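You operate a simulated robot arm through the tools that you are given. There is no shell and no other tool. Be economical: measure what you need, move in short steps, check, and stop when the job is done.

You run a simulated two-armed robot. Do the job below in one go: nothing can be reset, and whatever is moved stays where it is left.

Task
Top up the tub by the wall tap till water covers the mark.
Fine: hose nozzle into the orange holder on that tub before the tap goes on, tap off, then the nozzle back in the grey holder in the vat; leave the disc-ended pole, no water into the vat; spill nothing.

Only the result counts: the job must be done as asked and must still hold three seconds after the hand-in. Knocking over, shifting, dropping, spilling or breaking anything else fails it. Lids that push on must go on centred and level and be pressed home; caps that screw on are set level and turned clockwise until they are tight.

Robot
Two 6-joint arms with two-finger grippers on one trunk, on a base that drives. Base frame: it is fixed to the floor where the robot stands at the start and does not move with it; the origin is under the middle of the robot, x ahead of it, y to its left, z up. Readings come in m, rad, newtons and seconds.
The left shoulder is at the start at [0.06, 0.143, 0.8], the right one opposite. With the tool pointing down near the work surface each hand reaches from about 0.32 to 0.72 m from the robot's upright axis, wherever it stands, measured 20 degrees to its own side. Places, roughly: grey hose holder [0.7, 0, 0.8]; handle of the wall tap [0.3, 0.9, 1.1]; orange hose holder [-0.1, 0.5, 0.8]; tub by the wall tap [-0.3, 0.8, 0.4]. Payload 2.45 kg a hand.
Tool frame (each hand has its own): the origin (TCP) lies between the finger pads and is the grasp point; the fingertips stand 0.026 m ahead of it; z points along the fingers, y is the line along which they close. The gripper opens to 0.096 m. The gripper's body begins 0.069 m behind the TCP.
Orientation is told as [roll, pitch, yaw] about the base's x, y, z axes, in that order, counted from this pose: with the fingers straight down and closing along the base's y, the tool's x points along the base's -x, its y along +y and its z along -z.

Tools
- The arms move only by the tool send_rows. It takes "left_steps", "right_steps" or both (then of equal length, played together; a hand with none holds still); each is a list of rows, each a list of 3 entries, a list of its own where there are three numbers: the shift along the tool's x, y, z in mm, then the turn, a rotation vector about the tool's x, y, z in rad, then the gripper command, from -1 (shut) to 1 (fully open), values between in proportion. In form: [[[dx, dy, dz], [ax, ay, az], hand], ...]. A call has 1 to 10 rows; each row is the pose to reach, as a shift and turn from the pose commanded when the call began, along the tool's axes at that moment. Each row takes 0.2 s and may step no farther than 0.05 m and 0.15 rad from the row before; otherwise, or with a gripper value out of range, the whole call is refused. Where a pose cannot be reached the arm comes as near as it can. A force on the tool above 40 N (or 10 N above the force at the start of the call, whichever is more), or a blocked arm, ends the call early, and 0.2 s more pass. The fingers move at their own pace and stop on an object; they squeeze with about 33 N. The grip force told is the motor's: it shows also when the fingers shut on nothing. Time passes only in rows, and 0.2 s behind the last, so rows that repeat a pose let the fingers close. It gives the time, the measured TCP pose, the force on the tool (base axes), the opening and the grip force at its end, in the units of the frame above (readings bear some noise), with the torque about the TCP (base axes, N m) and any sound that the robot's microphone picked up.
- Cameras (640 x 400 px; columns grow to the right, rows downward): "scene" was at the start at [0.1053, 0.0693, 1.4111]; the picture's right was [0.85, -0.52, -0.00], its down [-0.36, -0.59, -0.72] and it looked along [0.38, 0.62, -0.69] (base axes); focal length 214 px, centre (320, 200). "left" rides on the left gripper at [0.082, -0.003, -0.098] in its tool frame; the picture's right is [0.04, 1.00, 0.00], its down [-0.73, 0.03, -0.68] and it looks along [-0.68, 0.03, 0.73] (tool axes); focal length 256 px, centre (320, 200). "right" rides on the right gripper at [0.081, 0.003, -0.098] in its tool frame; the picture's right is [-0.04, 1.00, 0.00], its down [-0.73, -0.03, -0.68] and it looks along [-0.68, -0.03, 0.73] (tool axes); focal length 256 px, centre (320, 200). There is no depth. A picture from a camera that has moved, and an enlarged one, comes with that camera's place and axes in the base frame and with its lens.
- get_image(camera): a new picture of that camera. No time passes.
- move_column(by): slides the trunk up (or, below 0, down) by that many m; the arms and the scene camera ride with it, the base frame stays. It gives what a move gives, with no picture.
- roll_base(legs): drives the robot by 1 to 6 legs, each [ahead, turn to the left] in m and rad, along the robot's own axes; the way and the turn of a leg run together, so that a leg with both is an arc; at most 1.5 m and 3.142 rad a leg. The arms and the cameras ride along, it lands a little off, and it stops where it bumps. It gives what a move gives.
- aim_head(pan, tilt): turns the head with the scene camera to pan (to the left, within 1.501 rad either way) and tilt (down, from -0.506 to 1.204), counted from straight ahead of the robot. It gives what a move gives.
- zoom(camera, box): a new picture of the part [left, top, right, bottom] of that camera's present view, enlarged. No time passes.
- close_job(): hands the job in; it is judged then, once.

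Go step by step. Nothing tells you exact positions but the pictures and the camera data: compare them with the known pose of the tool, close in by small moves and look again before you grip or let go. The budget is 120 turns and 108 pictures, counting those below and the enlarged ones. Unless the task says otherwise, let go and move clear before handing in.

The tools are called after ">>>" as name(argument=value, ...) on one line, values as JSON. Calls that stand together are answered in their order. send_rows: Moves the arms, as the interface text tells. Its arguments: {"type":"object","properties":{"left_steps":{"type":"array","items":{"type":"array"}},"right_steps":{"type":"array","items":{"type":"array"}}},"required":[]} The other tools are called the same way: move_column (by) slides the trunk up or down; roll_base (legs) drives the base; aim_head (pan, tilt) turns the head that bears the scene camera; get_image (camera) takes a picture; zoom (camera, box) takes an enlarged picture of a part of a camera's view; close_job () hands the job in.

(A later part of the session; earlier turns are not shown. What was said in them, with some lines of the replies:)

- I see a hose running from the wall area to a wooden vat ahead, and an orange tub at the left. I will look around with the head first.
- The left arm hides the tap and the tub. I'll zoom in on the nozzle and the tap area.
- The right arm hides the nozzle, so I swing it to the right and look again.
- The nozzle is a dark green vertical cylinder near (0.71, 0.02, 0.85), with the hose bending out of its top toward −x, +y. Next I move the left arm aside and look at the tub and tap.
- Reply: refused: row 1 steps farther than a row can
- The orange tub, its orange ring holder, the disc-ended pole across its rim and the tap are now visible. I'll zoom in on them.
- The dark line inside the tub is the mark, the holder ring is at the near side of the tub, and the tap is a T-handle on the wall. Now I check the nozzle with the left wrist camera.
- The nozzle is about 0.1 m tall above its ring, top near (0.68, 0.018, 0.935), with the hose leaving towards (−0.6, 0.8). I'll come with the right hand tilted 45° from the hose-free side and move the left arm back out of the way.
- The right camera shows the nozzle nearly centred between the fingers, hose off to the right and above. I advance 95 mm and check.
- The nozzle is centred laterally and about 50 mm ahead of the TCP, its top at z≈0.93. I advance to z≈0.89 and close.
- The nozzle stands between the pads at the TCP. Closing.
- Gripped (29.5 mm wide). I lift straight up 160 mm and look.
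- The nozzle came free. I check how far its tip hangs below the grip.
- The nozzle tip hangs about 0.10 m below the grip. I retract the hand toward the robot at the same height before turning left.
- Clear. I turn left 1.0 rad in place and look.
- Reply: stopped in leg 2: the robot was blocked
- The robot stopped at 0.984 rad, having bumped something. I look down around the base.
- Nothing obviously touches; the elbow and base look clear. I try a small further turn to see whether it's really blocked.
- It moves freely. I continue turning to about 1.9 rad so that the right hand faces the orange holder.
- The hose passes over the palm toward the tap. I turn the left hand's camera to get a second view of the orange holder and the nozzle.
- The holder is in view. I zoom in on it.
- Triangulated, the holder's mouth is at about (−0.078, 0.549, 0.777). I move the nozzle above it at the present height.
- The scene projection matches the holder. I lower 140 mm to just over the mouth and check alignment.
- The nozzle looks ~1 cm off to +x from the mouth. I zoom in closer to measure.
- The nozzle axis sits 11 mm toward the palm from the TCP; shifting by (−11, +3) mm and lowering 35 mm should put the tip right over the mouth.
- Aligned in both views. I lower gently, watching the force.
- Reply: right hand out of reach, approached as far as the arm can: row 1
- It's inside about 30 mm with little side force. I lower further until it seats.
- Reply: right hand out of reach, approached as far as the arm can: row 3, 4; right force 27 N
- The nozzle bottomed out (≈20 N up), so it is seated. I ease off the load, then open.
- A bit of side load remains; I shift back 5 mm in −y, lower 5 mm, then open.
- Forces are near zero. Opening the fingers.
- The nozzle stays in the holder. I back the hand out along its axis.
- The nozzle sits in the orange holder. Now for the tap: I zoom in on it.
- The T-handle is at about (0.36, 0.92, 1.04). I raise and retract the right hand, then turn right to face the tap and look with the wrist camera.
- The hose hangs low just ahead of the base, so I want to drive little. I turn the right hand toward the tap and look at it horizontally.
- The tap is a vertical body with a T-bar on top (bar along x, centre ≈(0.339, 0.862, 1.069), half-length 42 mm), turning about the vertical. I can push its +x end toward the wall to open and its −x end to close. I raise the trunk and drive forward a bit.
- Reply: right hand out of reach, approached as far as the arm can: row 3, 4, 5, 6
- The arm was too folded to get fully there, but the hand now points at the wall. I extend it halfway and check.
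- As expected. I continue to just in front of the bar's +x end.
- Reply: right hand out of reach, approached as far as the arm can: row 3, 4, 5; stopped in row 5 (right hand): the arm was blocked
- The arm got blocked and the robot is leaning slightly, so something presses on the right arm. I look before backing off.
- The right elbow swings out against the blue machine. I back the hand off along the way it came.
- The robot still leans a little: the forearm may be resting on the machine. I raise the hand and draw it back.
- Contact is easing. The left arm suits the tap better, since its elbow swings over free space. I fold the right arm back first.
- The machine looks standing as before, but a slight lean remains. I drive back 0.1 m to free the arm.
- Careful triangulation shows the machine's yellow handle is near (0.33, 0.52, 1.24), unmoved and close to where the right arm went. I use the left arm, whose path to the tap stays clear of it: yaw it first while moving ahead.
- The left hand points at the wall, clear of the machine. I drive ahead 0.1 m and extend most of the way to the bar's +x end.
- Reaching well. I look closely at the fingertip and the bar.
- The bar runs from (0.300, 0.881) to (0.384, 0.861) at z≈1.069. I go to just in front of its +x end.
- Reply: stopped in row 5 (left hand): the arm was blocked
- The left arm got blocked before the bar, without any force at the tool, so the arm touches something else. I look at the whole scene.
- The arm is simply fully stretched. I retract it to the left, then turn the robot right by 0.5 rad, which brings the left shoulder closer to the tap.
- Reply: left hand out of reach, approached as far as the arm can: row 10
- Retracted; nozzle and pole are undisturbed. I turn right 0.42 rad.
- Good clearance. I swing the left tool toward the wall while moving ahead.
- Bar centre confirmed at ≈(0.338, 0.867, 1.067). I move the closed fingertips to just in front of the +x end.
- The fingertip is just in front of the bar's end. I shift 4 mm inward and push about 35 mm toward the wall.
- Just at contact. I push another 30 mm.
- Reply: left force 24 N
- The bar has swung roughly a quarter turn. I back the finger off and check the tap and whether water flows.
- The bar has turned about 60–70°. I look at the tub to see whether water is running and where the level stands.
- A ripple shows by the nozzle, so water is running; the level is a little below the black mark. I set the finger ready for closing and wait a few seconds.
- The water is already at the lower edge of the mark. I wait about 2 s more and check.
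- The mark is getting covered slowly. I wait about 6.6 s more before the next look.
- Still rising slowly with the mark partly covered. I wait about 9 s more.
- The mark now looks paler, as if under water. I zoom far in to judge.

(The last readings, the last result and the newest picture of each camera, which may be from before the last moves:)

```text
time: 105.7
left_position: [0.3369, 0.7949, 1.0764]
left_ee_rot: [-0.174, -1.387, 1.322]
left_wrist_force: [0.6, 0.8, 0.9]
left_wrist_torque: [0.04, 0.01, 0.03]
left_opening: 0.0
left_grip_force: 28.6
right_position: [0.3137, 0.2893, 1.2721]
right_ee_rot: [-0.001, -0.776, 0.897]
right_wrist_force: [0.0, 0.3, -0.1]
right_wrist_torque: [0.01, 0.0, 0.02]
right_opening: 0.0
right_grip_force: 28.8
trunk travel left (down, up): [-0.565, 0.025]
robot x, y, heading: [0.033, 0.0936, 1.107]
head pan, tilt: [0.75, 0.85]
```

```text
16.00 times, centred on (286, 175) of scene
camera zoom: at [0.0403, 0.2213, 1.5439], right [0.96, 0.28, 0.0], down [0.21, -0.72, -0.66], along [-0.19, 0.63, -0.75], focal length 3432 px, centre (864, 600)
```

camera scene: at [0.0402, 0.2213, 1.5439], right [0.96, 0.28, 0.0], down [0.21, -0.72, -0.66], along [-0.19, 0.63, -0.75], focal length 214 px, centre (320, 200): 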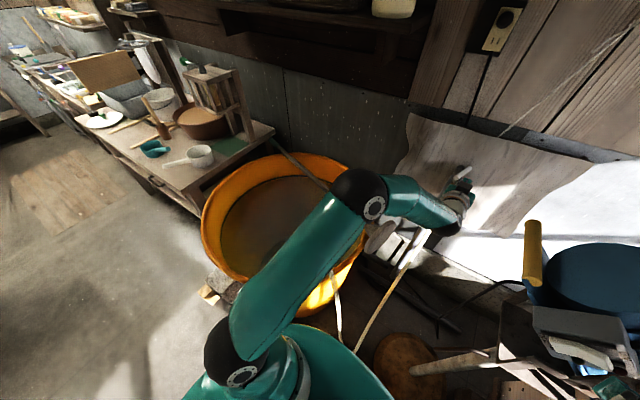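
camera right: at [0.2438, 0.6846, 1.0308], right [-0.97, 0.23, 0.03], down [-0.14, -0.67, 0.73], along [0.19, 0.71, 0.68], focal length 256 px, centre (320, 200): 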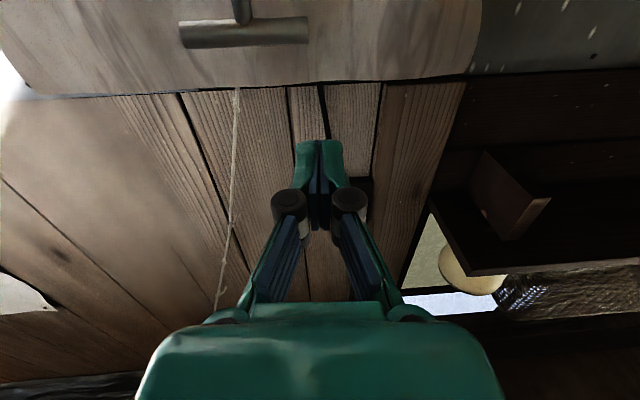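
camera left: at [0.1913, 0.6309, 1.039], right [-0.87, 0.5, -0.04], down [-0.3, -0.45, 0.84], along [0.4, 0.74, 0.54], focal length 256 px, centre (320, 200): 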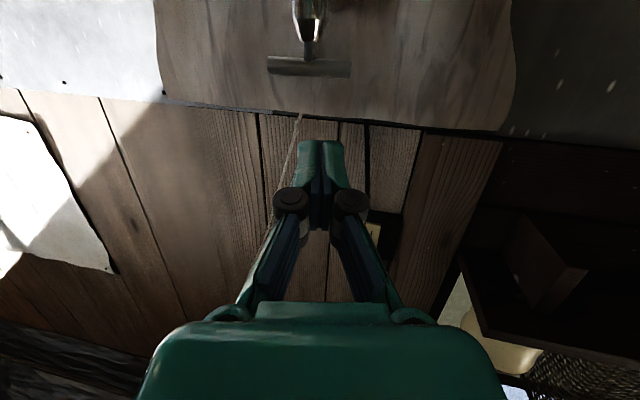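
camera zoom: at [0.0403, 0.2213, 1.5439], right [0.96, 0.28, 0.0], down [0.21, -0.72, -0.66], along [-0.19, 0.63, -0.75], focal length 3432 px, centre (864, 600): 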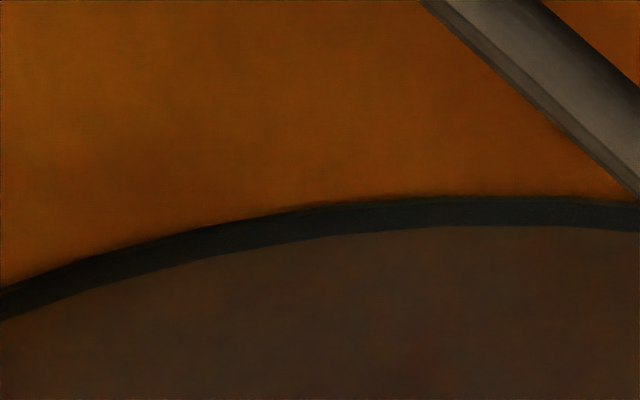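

The water edge is almost at the top of the mark, with only a thin black strip left. I wait 6.6 s more for margin and then close.

>>> send_rows(left_steps=[[[0, 0, 0], [0, 0, 0], -1], [[0, 0, 0], [0, 0, 0], -1], [[0, 0, 0], [0, 0, 0], -1], [[0, 0, 0], [0, 0, 0], -1], [[0, 0, 0], [0, 0, 0], -1], [[0, 0, 0], [0, 0, 0], -1], [[0, 0, 0], [0, 0, 0], -1], [[0, 0, 0], [0, 0, 0], -1], [[0, 0, 0], [0, 0, 0], -1], [[0, 0, 0], [0, 0, 0], -1]])

>>> send_rows(left_steps=[[[0, 0, 0], [0, 0, 0], -1], [[0, 0, 0], [0, 0, 0], -1], [[0, 0, 0], [0, 0, 0], -1], [[0, 0, 0], [0, 0, 0], -1], [[0, 0, 0], [0, 0, 0], -1], [[0, 0, 0], [0, 0, 0], -1], [[0, 0, 0], [0, 0, 0], -1], [[0, 0, 0], [0, 0, 0], -1], [[0, 0, 0], [0, 0, 0], -1], [[0, 0, 0], [0, 0, 0], -1]])

>>> send_rows(left_steps=[[[0, 0, 0], [0, 0, 0], -1], [[0, 0, 0], [0, 0, 0], -1], [[0, 0, 0], [0, 0, 0], -1], [[0, 0, 0], [0, 0, 0], -1], [[0, 0, 0], [0, 0, 0], -1], [[0, 0, 0], [0, 0, 0], -1], [[0, 0, 0], [0, 0, 0], -1], [[0, 0, 0], [0, 0, 0], -1], [[0, 0, 0], [0, 0, 0], -1], [[0, 0, 0], [0, 0, 0], -1]])

>>> zoom(camera="scene", box=[270, 165, 302, 185])

>>> zoom(camera="left", box=[160, 0, 480, 200])

```text
time: 107.9
left_position: [0.337, 0.7941, 1.0768]
left_ee_rot: [-0.174, -1.391, 1.32]
left_wrist_force: [0.2, 0.1, -0.2]
left_wrist_torque: [-0.03, 0.01, -0.03]
left_opening: 0.0001
left_grip_force: 28.8
right_position: [0.3126, 0.2891, 1.2714]
right_ee_rot: [0.0, -0.775, 0.895]
right_wrist_force: [0.7, 0.9, -0.6]
right_wrist_torque: [0.0, 0.01, -0.01]
right_opening: 0.0002
right_grip_force: 28.3
trunk travel left (down, up): [-0.565, 0.025]
robot x, y, heading: [0.0368, 0.0931, 1.108]
head pan, tilt: [0.75, 0.85]
```

```text
time: 110.1
left_position: [0.337, 0.7935, 1.0773]
left_ee_rot: [-0.174, -1.388, 1.321]
left_wrist_force: [-0.8, -0.1, -0.5]
left_wrist_torque: [0.01, 0.02, 0.0]
left_opening: 0.0
left_grip_force: 28.5
right_position: [0.3139, 0.2897, 1.2726]
right_ee_rot: [-0.001, -0.776, 0.897]
right_wrist_force: [0.0, -0.4, -0.3]
right_wrist_torque: [0.0, -0.02, -0.02]
right_opening: 0.0
right_grip_force: 28.1
trunk travel left (down, up): [-0.565, 0.025]
robot x, y, heading: [0.0309, 0.0953, 1.105]
head pan, tilt: [0.75, 0.85]
```

```text
time: 112.3
left_position: [0.336, 0.7935, 1.0774]
left_ee_rot: [-0.175, -1.388, 1.321]
left_wrist_force: [0.3, 0.4, -0.2]
left_wrist_torque: [0.02, 0.0, 0.0]
left_opening: 0.0
left_grip_force: 28.3
right_position: [0.3134, 0.289, 1.2718]
right_ee_rot: [0.001, -0.773, 0.896]
right_wrist_force: [0.0, 0.2, -0.8]
right_wrist_torque: [0.0, -0.01, 0.01]
right_opening: 0.0
right_grip_force: 28.7
trunk travel left (down, up): [-0.565, 0.025]
robot x, y, heading: [0.0305, 0.0899, 1.109]
head pan, tilt: [0.75, 0.85]
```

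```text
16.00 times, centred on (286, 175) of scene
camera zoom: at [0.0403, 0.2213, 1.5439], right [0.96, 0.28, 0.0], down [0.21, -0.72, -0.66], along [-0.19, 0.63, -0.75], focal length 3432 px, centre (864, 600)
```

zoom: 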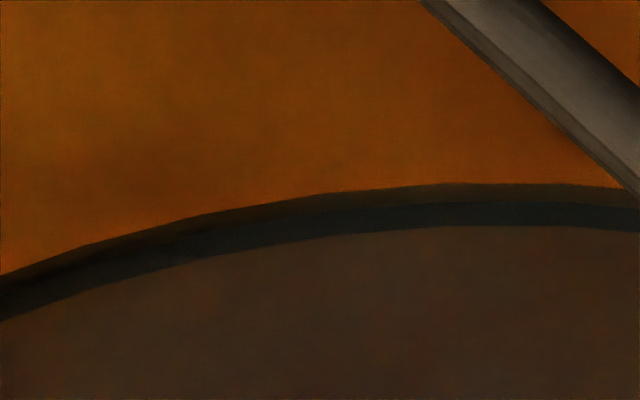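

```text
2.00 times, centred on (320, 100) of left
camera zoom: at [0.2942, 0.6913, 1.0135], right [-0.91, 0.4, -0.07], down [-0.27, -0.47, 0.84], along [0.3, 0.79, 0.54], focal length 512 px, centre (320, 400)
```

zoom: 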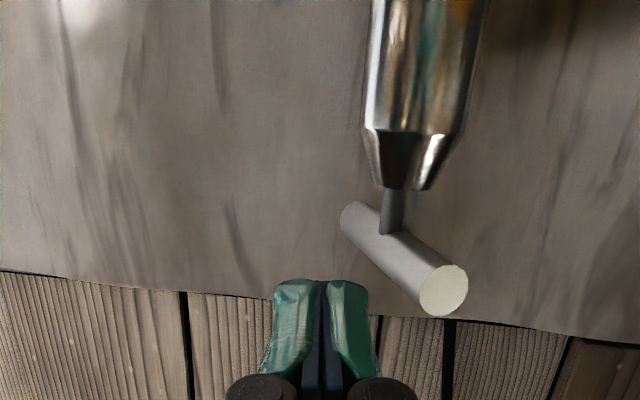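

The water now stands clearly above the mark. I close the tap by sweeping the near end of the bar clockwise (−x, then toward the wall).

>>> send_rows(left_steps=[[[1, 12, 17], [0, 0, 0], -1], [[0, 29, 14], [0, 0, 0], -1], [[-1, 42, 17], [0, 0, 0], -1], [[-3, 53, 23], [0, 0, 0], -1], [[-5, 62, 31], [0, 0, 0], -1], [[-7, 68, 40], [0, 0, 0], -1], [[-8, 70, 45], [0, 0, 0], -1], [[-8, 70, 45], [0, 0, 0], -1]])

>>> zoom(camera="left", box=[160, 0, 480, 200])

```text
time: 114.1
left_position: [0.29, 0.8577, 1.0755]
left_ee_rot: [-0.173, -1.387, 1.316]
left_wrist_force: [-12.0, -30.1, -2.8]
left_wrist_torque: [-0.36, -0.05, -0.04]
left_opening: 0.006
left_grip_force: 28.6
right_position: [0.3114, 0.2857, 1.273]
right_ee_rot: [0.002, -0.778, 0.898]
right_wrist_force: [0.1, 0.0, -0.3]
right_wrist_torque: [0.02, 0.01, 0.01]
right_opening: 0.0001
right_grip_force: 28.3
trunk travel left (down, up): [-0.565, 0.025]
robot x, y, heading: [0.0345, 0.0909, 1.112]
head pan, tilt: [0.75, 0.85]
```

```text
2.00 times, centred on (320, 100) of left
camera zoom: at [0.2467, 0.7552, 1.0115], right [-0.91, 0.4, -0.07], down [-0.27, -0.47, 0.84], along [0.31, 0.79, 0.53], focal length 512 px, centre (320, 400)
```

zoom: 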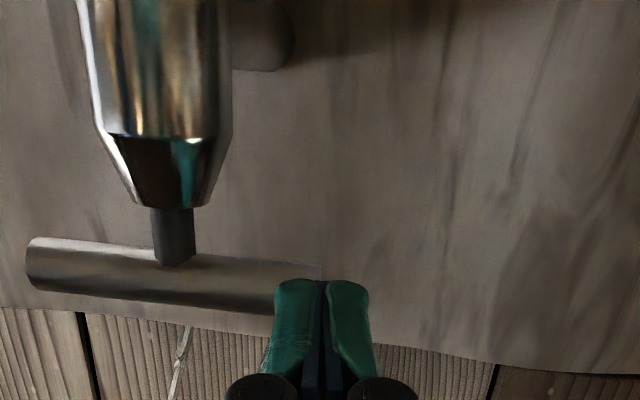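

The bar is back at its closed position against the stop (30 N). I withdraw the left hand to the left and check.

>>> send_rows(left_steps=[[[0, 5, -40], [0, 0, 0], -1], [[-4, 20, -85], [0, 0, 0], -1], [[-8, 40, -130], [0, 0, 0], -1], [[-14, 60, -175], [0, 0, 0], -1], [[-20, 80, -219], [0, 0, 0], -1], [[-26, 100, -263], [0, 0, 0], -1], [[-32, 120, -307], [0, 0, 0], -1], [[-38, 140, -351], [0, 0, 0], -1], [[-44, 160, -395], [0, 0, 0], -1], [[-50, 180, -439], [0, 0, 0], -1]])

>>> get_image(camera="scene")

```text
time: 116.3
left_position: [-0.0607, 0.5839, 1.2454]
left_ee_rot: [-0.175, -1.388, 1.324]
left_wrist_force: [0.7, -1.0, -0.4]
left_wrist_torque: [0.01, 0.0, 0.0]
left_opening: 0.0
left_grip_force: 28.4
left hand out of reach, approached as far as the arm can: row 7, 8, 9, 10
right_position: [0.3131, 0.2869, 1.2734]
right_ee_rot: [0.002, -0.778, 0.897]
right_wrist_force: [-0.5, -1.2, 0.0]
right_wrist_torque: [0.04, 0.01, 0.02]
right_opening: 0.0002
right_grip_force: 28.6
trunk travel left (down, up): [-0.565, 0.025]
robot x, y, heading: [0.0292, 0.0948, 1.111]
head pan, tilt: [0.75, 0.85]
```

```text
13 pictures are left
camera scene: at [0.0395, 0.2178, 1.5443], right [0.96, 0.28, 0.0], down [0.21, -0.72, -0.66], along [-0.19, 0.63, -0.75], focal length 214 px, centre (320, 200)
```

scene: 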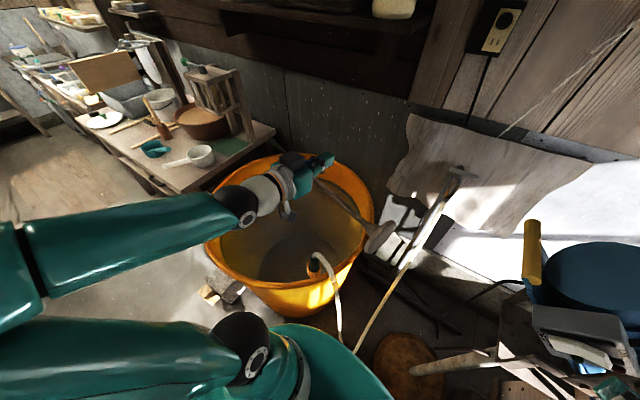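

The tap bar is in its closed orientation. I return to the earlier standing place: turn left, back 0.1 m, turn left again, then lower the trunk.

>>> roll_base(legs=[[0, 0.42], [-0.1, 0], [0, 0.39]])

>>> move_column(by=-0.14)

```text
time: 120.1
left_position: [-0.3892, 0.2726, 1.2454]
left_ee_rot: [-0.174, -1.389, 2.112]
left_wrist_force: [-0.6, 0.3, -0.6]
left_wrist_torque: [0.01, -0.01, -0.02]
left_opening: 0.0001
left_grip_force: 28.6
right_position: [0.0847, 0.3297, 1.2729]
right_ee_rot: [0.001, -0.775, 1.69]
right_wrist_force: [0.6, -0.3, -0.2]
right_wrist_torque: [0.02, 0.02, 0.01]
right_opening: 0.0001
right_grip_force: 28.9
trunk travel left (down, up): [-0.565, 0.025]
robot x, y, heading: [0.0323, -0.0066, 1.899]
head pan, tilt: [0.75, 0.85]
```

```text
time: 121.7
left_position: [-0.3894, 0.2725, 1.1044]
left_ee_rot: [-0.178, -1.391, 2.115]
left_wrist_force: [-0.1, -1.0, 0.4]
left_wrist_torque: [0.0, -0.02, -0.02]
left_opening: 0.0002
left_grip_force: 28.9
right_position: [0.0837, 0.3302, 1.1328]
right_ee_rot: [0.001, -0.775, 1.693]
right_wrist_force: [0.7, -0.1, -0.5]
right_wrist_torque: [0.01, -0.02, 0.01]
right_opening: 0.0
right_grip_force: 29.2
trunk travel left (down, up): [-0.425, 0.165]
robot x, y, heading: [0.0284, -0.005, 1.898]
head pan, tilt: [0.75, 0.85]
```

Back in place. I yaw the right hand to its earlier approach direction for the nozzle, opening the fingers.

>>> send_rows(right_steps=[[[-3, 6, 15], [-0.1017, 0, -0.1038], 0.5], [[-6, 12, 29], [-0.2033, 0, -0.2077], 0.5], [[-9, 18, 44], [-0.305, 0, -0.3115], 0.5], [[-12, 23, 59], [-0.4067, 0, -0.4153], 0.5], [[-15, 29, 73], [-0.5083, 0, -0.519], 0.5], [[-18, 35, 88], [-0.61, 0, -0.623], 0.5], [[-18, 35, 88], [-0.61, 0, -0.623], 0.5]])

>>> aim_head(pan=-0.08, tilt=0.85)

```text
time: 123.3
left_position: [-0.3921, 0.2724, 1.1042]
left_ee_rot: [-0.177, -1.389, 2.116]
left_wrist_force: [-0.5, -0.4, -0.4]
left_wrist_torque: [0.0, -0.01, 0.04]
left_opening: 0.0
left_grip_force: 28.7
right_position: [0.0403, 0.4017, 1.0827]
right_ee_rot: [0.0, -0.776, 2.564]
right_wrist_force: [0.0, 0.9, -1.0]
right_wrist_torque: [-0.02, -0.01, 0.0]
right_opening: 0.0719
right_grip_force: 0.0
trunk travel left (down, up): [-0.425, 0.165]
robot x, y, heading: [0.0299, -0.008, 1.9]
head pan, tilt: [0.75, 0.85]
```

```text
time: 124.5
left_position: [-0.39, 0.2733, 1.1043]
left_ee_rot: [-0.176, -1.391, 2.114]
left_wrist_force: [0.1, 0.0, 0.2]
left_wrist_torque: [0.01, 0.01, 0.02]
left_opening: 0.0002
left_grip_force: 28.1
right_position: [0.0403, 0.4014, 1.0821]
right_ee_rot: [0.001, -0.774, 2.564]
right_wrist_force: [0.3, -0.4, 0.0]
right_wrist_torque: [0.03, -0.01, 0.01]
right_opening: 0.072
right_grip_force: 0.0
trunk travel left (down, up): [-0.425, 0.165]
robot x, y, heading: [0.0272, -0.0075, 1.901]
head pan, tilt: [-0.08, 0.85]
```

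Next to the standoff point in front of the nozzle, with one check picture from each of two cameras.

>>> send_rows(right_steps=[[[10, -14, 35], [0, 0, 0], 0.5], [[20, -28, 70], [0, 0, 0], 0.5], [[30, -42, 105], [0, 0, 0], 0.5], [[40, -57, 140], [0, 0, 0], 0.5], [[40, -57, 140], [0, 0, 0], 0.5]])

>>> zoom(camera="scene", box=[230, 120, 430, 245])

>>> get_image(camera="right")

```text
time: 125.7
left_position: [-0.3889, 0.2731, 1.105]
left_ee_rot: [-0.176, -1.389, 2.117]
left_wrist_force: [-0.2, 0.3, -0.8]
left_wrist_torque: [-0.02, -0.02, -0.02]
left_opening: 0.0
left_grip_force: 29.0
right_position: [0.0134, 0.4838, 0.9577]
right_ee_rot: [-0.001, -0.777, 2.563]
right_wrist_force: [-0.3, 0.1, -0.2]
right_wrist_torque: [-0.02, -0.04, 0.0]
right_opening: 0.0721
right_grip_force: 0.1
trunk travel left (down, up): [-0.425, 0.165]
robot x, y, heading: [0.0314, -0.0054, 1.897]
head pan, tilt: [-0.08, 0.85]
```

```text
3.20 times, centred on (330, 182) of scene
camera zoom: at [-0.0072, 0.1258, 1.404], right [0.97, 0.25, 0.0], down [0.18, -0.73, -0.66], along [-0.16, 0.64, -0.75], focal length 686 px, centre (288, 256)
```

zoom: 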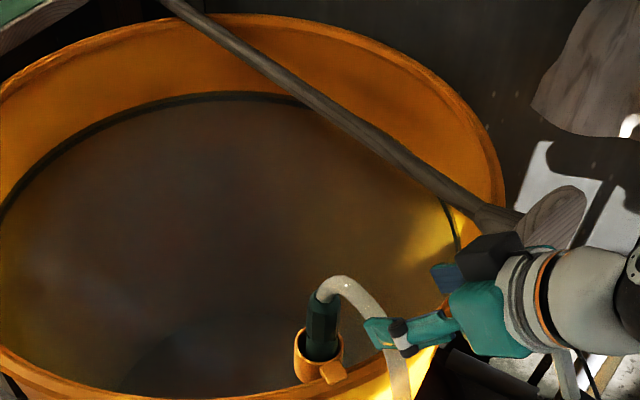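

```text
11 pictures are left
camera right: at [0.1166, 0.411, 0.9695], right [-0.57, -0.82, 0.03], down [-0.02, 0.05, 1.0], along [-0.82, 0.57, -0.05], focal length 256 px, centre (320, 200)
```

right: 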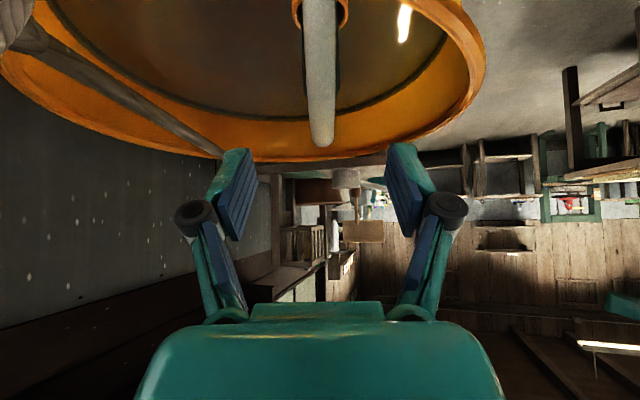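

The view matches the earlier one when I let go. I advance to the same grasp pose and close.

>>> send_rows(right_steps=[[[1, -1, 40], [0, 0, 0], 0.5], [[2, -2, 80], [0, 0, 0], 0.5], [[3, -3, 120], [0, 0, 0], 0.5], [[3, -3, 150], [0, 0, 0], 0.5], [[3, -3, 174], [0, 0, 0], 0.5], [[3, -3, 174], [0, 0, 0], 0.5]])

>>> send_rows(right_steps=[[[0, 0, 0], [0, 0, 0], -1], [[0, 0, 0], [0, 0, 0], -1], [[0, 0, 0], [0, 0, 0], -1], [[0, 0, 0], [0, 0, 0], -1]])

>>> zoom(camera="scene", box=[290, 170, 370, 235])

```text
time: 127.1
left_position: [-0.3904, 0.2734, 1.1052]
left_ee_rot: [-0.177, -1.386, 2.116]
left_wrist_force: [-1.1, 0.0, 1.1]
left_wrist_torque: [0.0, 0.01, -0.01]
left_opening: 0.0
left_grip_force: 28.3
right_position: [-0.0877, 0.5516, 0.828]
right_ee_rot: [0.002, -0.775, 2.564]
right_wrist_force: [0.1, 0.1, -0.8]
right_wrist_torque: [0.01, -0.01, -0.03]
right_opening: 0.072
right_grip_force: 0.1
trunk travel left (down, up): [-0.425, 0.165]
robot x, y, heading: [0.0281, -0.0067, 1.901]
head pan, tilt: [-0.08, 0.85]
```

```text
time: 128.1
left_position: [-0.3892, 0.2729, 1.1041]
left_ee_rot: [-0.172, -1.387, 2.116]
left_wrist_force: [0.7, -0.3, 0.3]
left_wrist_torque: [-0.02, -0.02, -0.02]
left_opening: 0.0
left_grip_force: 28.7
right_position: [-0.0888, 0.5517, 0.8274]
right_ee_rot: [0.001, -0.776, 2.564]
right_wrist_force: [0.1, 1.0, 0.7]
right_wrist_torque: [0.03, -0.03, 0.01]
right_opening: 0.0291
right_grip_force: 32.8
trunk travel left (down, up): [-0.425, 0.165]
robot x, y, heading: [0.0297, -0.0054, 1.898]
head pan, tilt: [-0.08, 0.85]
```

```text
6.15 times, centred on (330, 202) of scene
camera zoom: at [-0.0074, 0.1266, 1.4039], right [0.97, 0.25, 0.0], down [0.18, -0.73, -0.66], along [-0.16, 0.64, -0.75], focal length 1320 px, centre (258, 185)
```

zoom: 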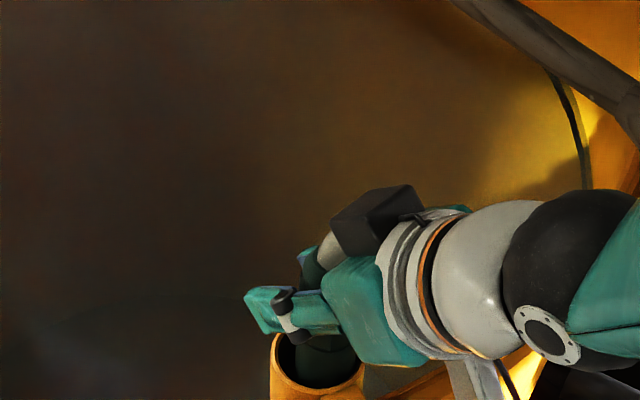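

Gripped again (29 mm). I lift it straight up slowly, pausing so any drops fall in the tub.

>>> send_rows(right_steps=[[[-7, 0, -7], [0, 0, 0], -1], [[-14, 0, -14], [0, 0, 0], -1], [[-25, 0, -25], [0, 0, 0], -1], [[-38, 0, -39], [0, 0, 0], -1], [[-38, 0, -39], [0, 0, 0], -1], [[-38, 0, -39], [0, 0, 0], -1], [[-38, 0, -39], [0, 0, 0], -1], [[-60, 0, -61], [0, 0, 0], -1], [[-85, 0, -87], [0, 0, 0], -1], [[-115, 0, -118], [0, 0, 0], -1]])

>>> send_rows(right_steps=[[[-10, 0, -10], [0, 0, 0], -1], [[-30, 0, -30], [0, 0, 0], -1], [[-46, 0, -47], [0, 0, 0], -1], [[-46, 0, -47], [0, 0, 0], -1], [[-46, 0, -47], [0, 0, 0], -1], [[-46, 0, -47], [0, 0, 0], -1], [[-46, 0, -47], [0, 0, 0], -1], [[-46, 0, -47], [0, 0, 0], -1]])

>>> zoom(camera="scene", box=[240, 110, 420, 240])

```text
time: 130.3
left_position: [-0.3905, 0.2723, 1.1054]
left_ee_rot: [-0.177, -1.39, 2.116]
left_wrist_force: [-0.2, -0.2, -0.1]
left_wrist_torque: [0.01, -0.02, 0.01]
left_opening: 0.0002
left_grip_force: 28.4
right_position: [-0.0845, 0.5526, 0.9919]
right_ee_rot: [0.0, -0.774, 2.564]
right_wrist_force: [0.2, 0.0, -0.3]
right_wrist_torque: [0.0, 0.02, 0.0]
right_opening: 0.0291
right_grip_force: 32.5
trunk travel left (down, up): [-0.425, 0.165]
robot x, y, heading: [0.0289, -0.0067, 1.898]
head pan, tilt: [-0.08, 0.85]
```

```text
time: 132.1
left_position: [-0.3906, 0.2743, 1.1042]
left_ee_rot: [-0.176, -1.388, 2.114]
left_wrist_force: [1.1, 0.1, -1.0]
left_wrist_torque: [0.02, -0.01, 0.01]
left_opening: 0.0
left_grip_force: 28.9
right_position: [-0.0869, 0.5543, 1.0577]
right_ee_rot: [0.0, -0.775, 2.564]
right_wrist_force: [-0.3, 0.3, -1.0]
right_wrist_torque: [0.01, 0.0, 0.0]
right_opening: 0.029
right_grip_force: 33.1
trunk travel left (down, up): [-0.425, 0.165]
robot x, y, heading: [0.0294, -0.0061, 1.895]
head pan, tilt: [-0.08, 0.85]
```

```text
3.08 times, centred on (330, 175) of scene
camera zoom: at [-0.0074, 0.1267, 1.4039], right [0.97, 0.25, 0.0], down [0.18, -0.73, -0.66], along [-0.16, 0.64, -0.75], focal length 660 px, centre (289, 277)
```

zoom: 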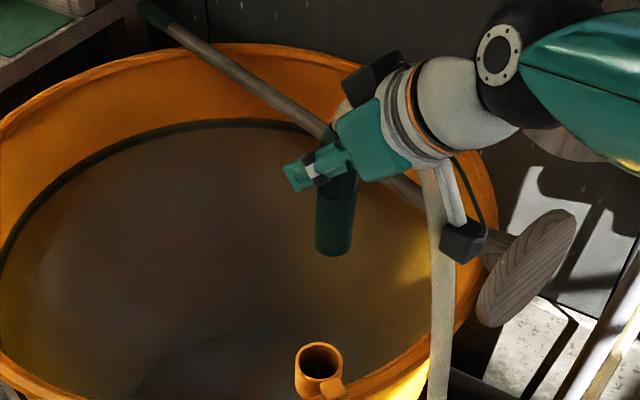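

No drip is visible and the nozzle hangs straight. I draw the right hand in toward the body and fold the left arm back to its start-like pose before turning.

>>> send_rows(left_steps=[[[7, 1, -9], [0, 0.139, 0], -1], [[13, 2, -18], [0, 0.278, 0], -1], [[20, 3, -27], [0, 0.417, 0], -1], [[27, 4, -36], [0, 0.556, 0], -1], [[34, 5, -45], [0, 0.695, 0], -1], [[40, 5, -54], [0, 0.834, 0], -1], [[47, 6, -63], [0, 0.973, 0], -1], [[54, 7, -72], [0, 1.112, 0], -1], [[60, 8, -81], [0, 1.251, 0], -1], [[67, 9, -90], [0, 1.39, 0], -1]], right_steps=[[[11, 11, -11], [0, 0, 0], -1], [[23, 23, -23], [0, 0, 0], -1], [[34, 34, -34], [0, 0, 0], -1], [[46, 45, -45], [0, 0, 0], -1], [[57, 56, -56], [0, 0, 0], -1], [[69, 68, -68], [0, 0, 0], -1], [[80, 79, -79], [0, 0, 0], -1], [[92, 90, -90], [0, 0, 0], -1], [[104, 102, -102], [0, 0, 0], -1], [[115, 113, -113], [0, 0, 0], -1]])

```text
time: 134.3
left_position: [-0.3633, 0.1754, 1.0527]
left_ee_rot: [-0.031, 0.002, 1.942]
left_wrist_force: [-0.4, -0.5, 0.2]
left_wrist_torque: [0.01, 0.0, 0.02]
left_opening: 0.0001
left_grip_force: 27.9
left hand out of reach, approached as far as the arm can: row 1
right_position: [-0.0113, 0.3737, 1.0594]
right_ee_rot: [0.004, -0.778, 2.562]
right_wrist_force: [0.2, 0.2, -1.2]
right_wrist_torque: [0.04, -0.01, -0.02]
right_opening: 0.0291
right_grip_force: 33.3
trunk travel left (down, up): [-0.425, 0.165]
robot x, y, heading: [0.03, -0.0048, 1.904]
head pan, tilt: [-0.08, 0.85]
```

Both arms are tucked in. I turn back right in stages.

>>> roll_base(legs=[[0, -0.5], [0, -0.5], [0, -0.5], [0, -0.4]])

```text
time: 138.0
left_position: [-0.0282, 0.42, 1.0552]
left_ee_rot: [-0.03, 0.001, 0.935]
left_wrist_force: [-0.3, -0.4, 0.9]
left_wrist_torque: [0.02, -0.01, -0.02]
left_opening: 0.0
left_grip_force: 28.5
right_position: [0.3256, 0.2292, 1.0601]
right_ee_rot: [0.0, -0.774, 1.558]
right_wrist_force: [-0.2, 0.5, -0.5]
right_wrist_torque: [0.05, 0.01, 0.02]
right_opening: 0.0292
right_grip_force: 33.1
trunk travel left (down, up): [-0.425, 0.165]
robot x, y, heading: [0.0146, 0.0051, 0.904]
head pan, tilt: [-0.08, 0.85]
stopped in leg 2: the robot was blocked; the commanded pose is now the measured one
```

Blocked again near heading 0.9. One picture toward the right side to see what the right elbow is meeting.

>>> aim_head(pan=-1.1, tilt=0.75)

>>> get_image(camera="scene")

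```text
time: 139.3
left_position: [-0.0276, 0.4206, 1.0541]
left_ee_rot: [-0.03, 0.001, 0.935]
left_wrist_force: [0.5, 0.1, 0.6]
left_wrist_torque: [-0.01, -0.02, -0.01]
left_opening: 0.0
left_grip_force: 28.5
right_position: [0.3246, 0.2297, 1.0613]
right_ee_rot: [-0.001, -0.775, 1.559]
right_wrist_force: [0.3, 0.5, -1.2]
right_wrist_torque: [0.01, 0.02, 0.02]
right_opening: 0.0291
right_grip_force: 33.4
trunk travel left (down, up): [-0.425, 0.165]
robot x, y, heading: [0.0114, 0.0037, 0.897]
head pan, tilt: [-1.1, 0.75]
```

```text
8 pictures are left
camera scene: at [0.1324, 0.0343, 1.412], right [-0.2, -0.98, 0.0], down [-0.67, 0.13, -0.73], along [0.72, -0.14, -0.68], focal length 214 px, centre (320, 200)
```

scene: 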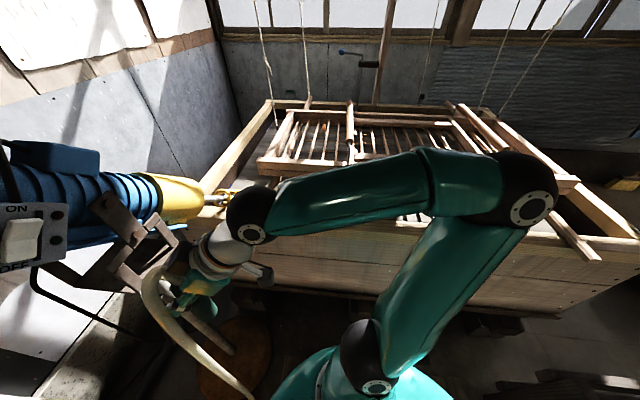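

Nothing is visibly caught and the wrist force is nil; last time a repeat simply passed this heading. I try a small further turn.

>>> roll_base(legs=[[0, -0.12]])

```text
time: 140.3
left_position: [0.0228, 0.423, 1.0542]
left_ee_rot: [-0.033, 0.001, 0.813]
left_wrist_force: [-0.3, 0.0, 0.4]
left_wrist_torque: [0.0, -0.03, 0.01]
left_opening: 0.0001
left_grip_force: 28.4
right_position: [0.3503, 0.1894, 1.0604]
right_ee_rot: [0.001, -0.775, 1.435]
right_wrist_force: [0.2, -0.2, -1.7]
right_wrist_torque: [-0.02, -0.01, -0.02]
right_opening: 0.0291
right_grip_force: 33.2
trunk travel left (down, up): [-0.425, 0.165]
robot x, y, heading: [0.012, 0.0041, 0.779]
head pan, tilt: [-1.1, 0.75]
```

It passes. I continue to heading 0.

>>> roll_base(legs=[[0, -0.39], [0, -0.39]])

>>> aim_head(pan=0.1, tilt=0.7)

```text
time: 143.3
left_position: [0.3213, 0.2882, 1.0551]
left_ee_rot: [-0.032, -0.001, 0.019]
left_wrist_force: [0.0, -0.1, -0.6]
left_wrist_torque: [-0.01, 0.03, 0.0]
left_opening: 0.0001
left_grip_force: 28.5
right_position: [0.3841, -0.1079, 1.0598]
right_ee_rot: [0.0, -0.772, 0.639]
right_wrist_force: [0.1, -0.6, -1.2]
right_wrist_torque: [0.0, -0.01, 0.03]
right_opening: 0.0288
right_grip_force: 33.2
trunk travel left (down, up): [-0.425, 0.165]
robot x, y, heading: [0.0178, 0.0226, -0.017]
head pan, tilt: [-1.1, 0.75]
```

```text
time: 144.7
left_position: [0.3216, 0.2878, 1.0543]
left_ee_rot: [-0.031, 0.0, 0.016]
left_wrist_force: [0.0, -0.5, 0.5]
left_wrist_torque: [0.0, 0.01, 0.02]
left_opening: 0.0001
left_grip_force: 28.4
right_position: [0.3838, -0.1076, 1.0615]
right_ee_rot: [0.0, -0.775, 0.639]
right_wrist_force: [0.2, 0.8, -1.7]
right_wrist_torque: [0.03, -0.05, 0.0]
right_opening: 0.0287
right_grip_force: 33.3
trunk travel left (down, up): [-0.425, 0.165]
robot x, y, heading: [0.0147, 0.0218, -0.018]
head pan, tilt: [0.099, 0.7]
```

At heading 0. I move the nozzle over the grey holder at carrying height.

>>> send_rows(right_steps=[[[-30, -11, 30], [0, 0, 0], -1], [[-60, -22, 61], [0, 0, 0], -1], [[-89, -33, 91], [0, 0, 0], -1], [[-119, -44, 121], [0, 0, 0], -1], [[-149, -54, 151], [0, 0, 0], -1], [[-179, -65, 182], [0, 0, 0], -1], [[-208, -76, 212], [0, 0, 0], -1], [[-238, -87, 242], [0, 0, 0], -1], [[-238, -87, 242], [0, 0, 0], -1]])

>>> zoom(camera="scene", box=[290, 130, 386, 190])

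```text
time: 146.7
left_position: [0.3209, 0.2886, 1.056]
left_ee_rot: [-0.032, 0.0, 0.017]
left_wrist_force: [-0.4, 1.0, 0.8]
left_wrist_torque: [-0.01, 0.0, 0.0]
left_opening: 0.0001
left_grip_force: 28.0
right_position: [0.7048, 0.0266, 1.0553]
right_ee_rot: [-0.001, -0.774, 0.639]
right_wrist_force: [-0.4, 0.6, -2.2]
right_wrist_torque: [0.02, 0.03, -0.03]
right_opening: 0.0287
right_grip_force: 32.6
trunk travel left (down, up): [-0.425, 0.165]
robot x, y, heading: [0.0143, 0.0224, -0.018]
head pan, tilt: [0.099, 0.7]
```

```text
6.67 times, centred on (338, 160) of scene
camera zoom: at [0.161, 0.028, 1.4163], right [0.08, -1.0, 0.0], down [-0.64, -0.05, -0.77], along [0.76, 0.06, -0.64], focal length 1430 px, centre (200, 467)
```

zoom: 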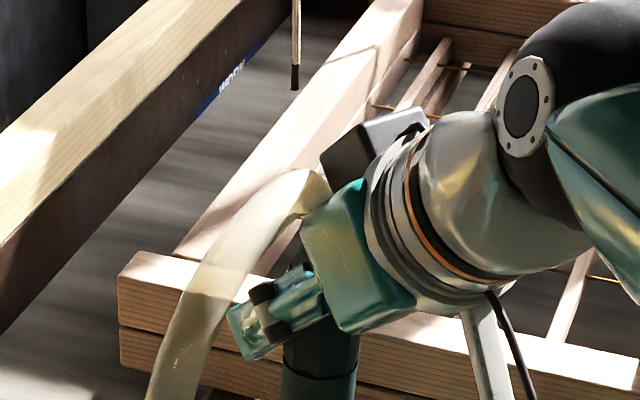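

I lower 100 mm to bring the tip just above the grey ring, and check.

>>> send_rows(right_steps=[[[17, -3, 18], [0, 0, 0], -1], [[35, -3, 36], [0, 0, 0], -1], [[53, -3, 54], [0, 0, 0], -1], [[70, -3, 72], [0, 0, 0], -1], [[70, -3, 72], [0, 0, 0], -1]])

>>> zoom(camera="scene", box=[295, 180, 375, 240])

>>> get_image(camera="right")

```text
time: 147.9
left_position: [0.3202, 0.2884, 1.054]
left_ee_rot: [-0.033, 0.0, 0.018]
left_wrist_force: [0.0, -0.8, 0.7]
left_wrist_torque: [-0.01, 0.01, -0.01]
left_opening: 0.0
left_grip_force: 28.5
right_position: [0.7068, 0.0217, 0.9526]
right_ee_rot: [0.001, -0.775, 0.637]
right_wrist_force: [-0.6, 0.2, -0.8]
right_wrist_torque: [-0.01, 0.0, 0.01]
right_opening: 0.0289
right_grip_force: 32.7
trunk travel left (down, up): [-0.425, 0.165]
robot x, y, heading: [0.0144, 0.0216, -0.015]
head pan, tilt: [0.099, 0.7]
```

```text
6.67 times, centred on (335, 210) of scene
camera zoom: at [0.1617, 0.0282, 1.4162], right [0.08, -1.0, 0.0], down [-0.64, -0.05, -0.76], along [0.76, 0.06, -0.64], focal length 1430 px, centre (220, 133)
```

zoom: 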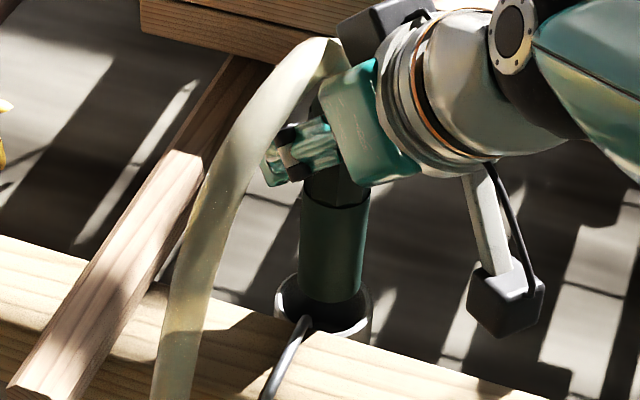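

```text
5 pictures are left
camera right: at [0.6026, -0.0512, 0.9651], right [-0.57, 0.82, 0.03], down [0.06, 0.01, 1.0], along [0.82, 0.57, -0.05], focal length 256 px, centre (320, 200)
```

right: 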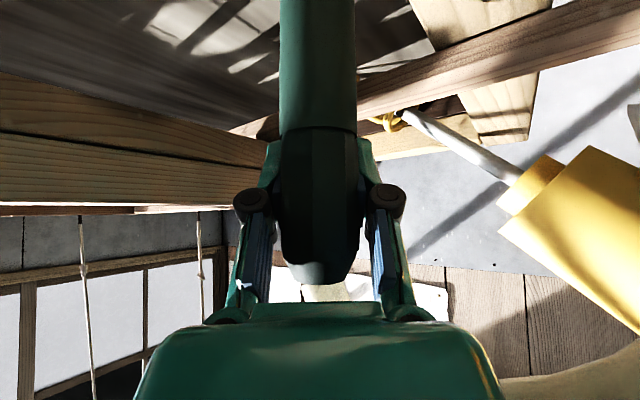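

The ring centre is about 3 mm to +y of the nozzle tip, in line with my stored grasp pose. I correct and lower to just above seating.

>>> send_rows(right_steps=[[[-2, 2, 2], [0, 0, 0], -1], [[5, 2, 9], [0, 0, 0], -1], [[12, 2, 16], [0, 0, 0], -1], [[19, 2, 23], [0, 0, 0], -1], [[26, 2, 30], [0, 0, 0], -1], [[33, 2, 37], [0, 0, 0], -1], [[38, 2, 42], [0, 0, 0], -1], [[38, 2, 42], [0, 0, 0], -1]])

>>> zoom(camera="scene", box=[295, 180, 375, 240])

```text
time: 149.7
left_position: [0.32, 0.2882, 1.0548]
left_ee_rot: [-0.031, -0.002, 0.016]
left_wrist_force: [0.8, 0.2, -0.2]
left_wrist_torque: [-0.01, 0.0, -0.03]
left_opening: 0.0
left_grip_force: 28.4
right_position: [0.7097, 0.0253, 0.8967]
right_ee_rot: [-0.002, -0.773, 0.639]
right_wrist_force: [-0.2, 0.1, -0.9]
right_wrist_torque: [0.0, 0.01, -0.01]
right_opening: 0.0292
right_grip_force: 32.8
trunk travel left (down, up): [-0.425, 0.165]
robot x, y, heading: [0.0178, 0.0254, -0.02]
head pan, tilt: [0.099, 0.7]
```

```text
6.67 times, centred on (335, 210) of scene
camera zoom: at [0.1619, 0.0281, 1.4162], right [0.08, -1.0, 0.0], down [-0.64, -0.05, -0.76], along [0.76, 0.06, -0.64], focal length 1430 px, centre (220, 133)
```

zoom: 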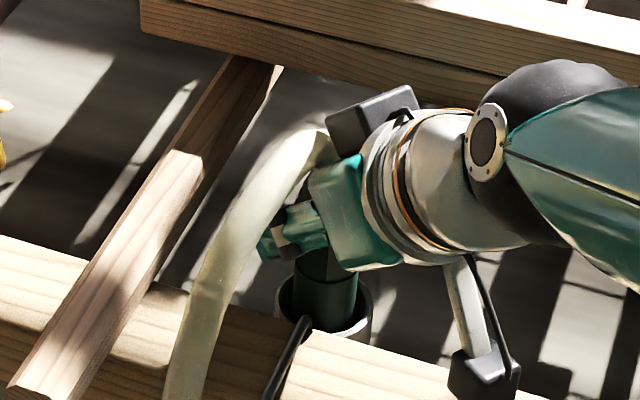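

It's inside the grey ring without any side force. I lower the last millimetres until it seats.

>>> send_rows(right_steps=[[[2, 0, 2], [0, 0, 0], -1], [[4, 0, 4], [0, 0, 0], -1], [[5, 0, 5], [0, 0, 0], -1], [[5, 0, 5], [0, 0, 0], -1]])

```text
time: 150.7
left_position: [0.3207, 0.2884, 1.0543]
left_ee_rot: [-0.031, 0.0, 0.019]
left_wrist_force: [0.1, 0.3, 0.0]
left_wrist_torque: [0.01, 0.01, 0.01]
left_opening: 0.0
left_grip_force: 28.3
right_position: [0.71, 0.0255, 0.8911]
right_ee_rot: [-0.001, -0.776, 0.642]
right_wrist_force: [0.3, 1.3, 4.1]
right_wrist_torque: [-0.04, -0.04, 0.0]
right_opening: 0.029
right_grip_force: 33.0
trunk travel left (down, up): [-0.425, 0.165]
robot x, y, heading: [0.0141, 0.0219, -0.018]
head pan, tilt: [0.099, 0.7]
```

It touches bottom (≈5 N up) at z 0.891, the original height. I open the fingers and look.

>>> send_rows(right_steps=[[[0, 0, 0], [0, 0, 0], -0.2], [[0, 0, 0], [0, 0, 0], 0.5], [[0, 0, 0], [0, 0, 0], 0.5], [[0, 0, 0], [0, 0, 0], 0.5]])

>>> get_image(camera="right")

```text
time: 151.7
left_position: [0.3204, 0.2887, 1.0553]
left_ee_rot: [-0.031, 0.0, 0.018]
left_wrist_force: [0.1, 0.6, 0.7]
left_wrist_torque: [0.0, 0.02, -0.01]
left_opening: 0.0
left_grip_force: 28.2
right_position: [0.7092, 0.0263, 0.8893]
right_ee_rot: [-0.002, -0.774, 0.639]
right_wrist_force: [-0.8, -0.1, -0.5]
right_wrist_torque: [-0.02, 0.01, -0.01]
right_opening: 0.0719
right_grip_force: 0.1
trunk travel left (down, up): [-0.425, 0.165]
robot x, y, heading: [0.0148, 0.019, -0.018]
head pan, tilt: [0.099, 0.7]
```

```text
3 pictures are left
camera right: at [0.6045, -0.0483, 0.9025], right [-0.57, 0.82, 0.03], down [0.06, 0.01, 1.0], along [0.82, 0.57, -0.05], focal length 256 px, centre (320, 200)
```

right: 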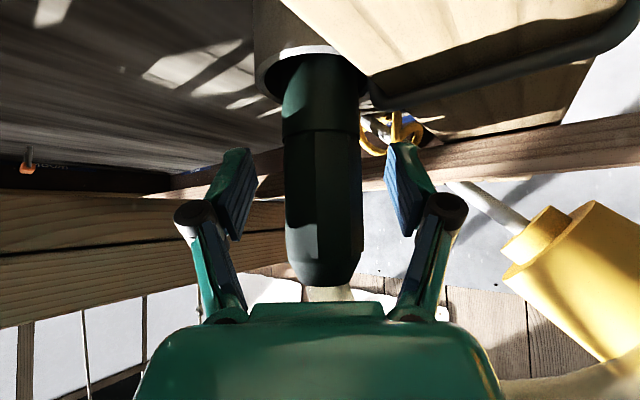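

The nozzle stands in the grey holder just as at the start. I back the hand out along its axis and away to the right.

>>> send_rows(right_steps=[[[0, 0, -20], [0, 0, 0], 0.5], [[0, 0, -50], [0, 0, 0], 0.5], [[0, 0, -90], [0, 0, 0], 0.5], [[0, -20, -130], [0, 0, 0], 0.5], [[0, -45, -165], [0, 0, 0], 0.5], [[0, -70, -200], [0, 0, 0], 0.5]])

>>> zoom(camera="scene", box=[270, 150, 410, 250])

```text
time: 153.1
left_position: [0.3205, 0.2878, 1.0544]
left_ee_rot: [-0.032, 0.0, 0.018]
left_wrist_force: [0.0, -0.1, -0.3]
left_wrist_torque: [0.02, -0.02, 0.02]
left_opening: 0.0
left_grip_force: 28.8
right_position: [0.6381, -0.114, 1.0293]
right_ee_rot: [0.002, -0.773, 0.639]
right_wrist_force: [0.5, -0.9, -0.3]
right_wrist_torque: [-0.01, 0.0, 0.03]
right_opening: 0.072
right_grip_force: 0.0
trunk travel left (down, up): [-0.425, 0.165]
robot x, y, heading: [0.0163, 0.0274, -0.016]
head pan, tilt: [0.099, 0.7]
```

```text
4.00 times, centred on (340, 200) of scene
camera zoom: at [0.1614, 0.0278, 1.4162], right [0.08, -1.0, 0.0], down [-0.64, -0.05, -0.76], along [0.76, 0.06, -0.64], focal length 858 px, centre (240, 200)
```

zoom: 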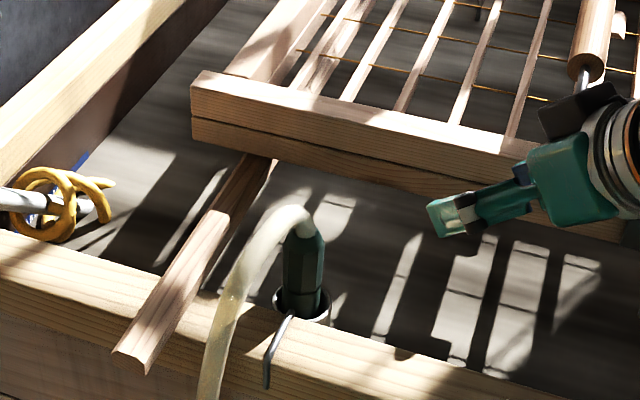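

The nozzle is upright in the grey ring, hand clear. One last look at the tub and tap.

>>> aim_head(pan=1.45, tilt=0.6)

>>> get_image(camera="scene")

```text
time: 154.6
left_position: [0.3216, 0.2867, 1.0539]
left_ee_rot: [-0.033, 0.0, 0.017]
left_wrist_force: [0.4, 0.3, -0.5]
left_wrist_torque: [0.0, 0.04, 0.05]
left_opening: 0.0
left_grip_force: 28.8
right_position: [0.6393, -0.1137, 1.0287]
right_ee_rot: [-0.001, -0.774, 0.639]
right_wrist_force: [0.9, 0.5, 0.2]
right_wrist_torque: [0.02, 0.02, 0.0]
right_opening: 0.072
right_grip_force: 0.0
trunk travel left (down, up): [-0.425, 0.165]
robot x, y, heading: [0.0154, 0.0219, -0.017]
head pan, tilt: [1.45, 0.6]
```

```text
1 pictures are left
camera scene: at [0.0892, 0.1087, 1.4248], right [0.99, -0.14, 0.0], down [-0.08, -0.56, -0.83], along [0.11, 0.82, -0.57], focal length 214 px, centre (320, 200)
```

scene: 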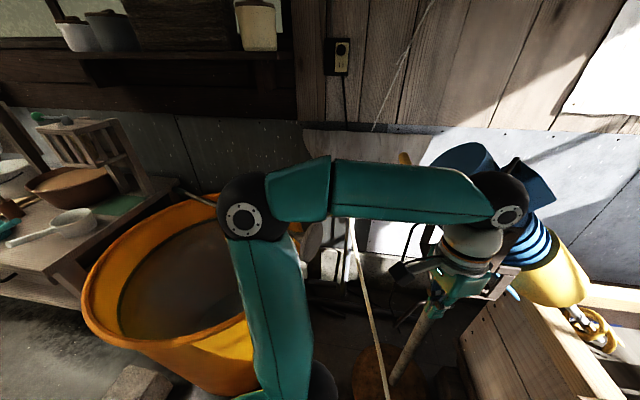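

The tub, pole and machine look in place, the hose hangs as it did at the start, and the nozzle is back in the grey holder. I hand in.

>>> close_job()

```text
The job is handed in.
```

I topped up the tub until the water stood above the mark, turned the tap back to its stop, and put the nozzle back in the grey holder; the job is handed in.

- **Order:** The nozzle was seated in the orange holder before the tap went on. I lifted it out about 14 s after closing the tap and saw no drip. I did not check the water level again after closing.
- **Bumps:** While I was reaching for the tap, the right arm pressed against the blue machine and the robot leaned slightly. I backed off, and by my measurements the machine had not moved by more than about 1 cm. The base also reported being blocked twice near the same heading, with nothing visibly caught.
- **Left alone:** I did not touch the disc-ended pole, and no water ran while the nozzle was over the vat.
- **Last look:** The left arm hid the tap in the last picture. My view of it as closed comes from just after I turned it.
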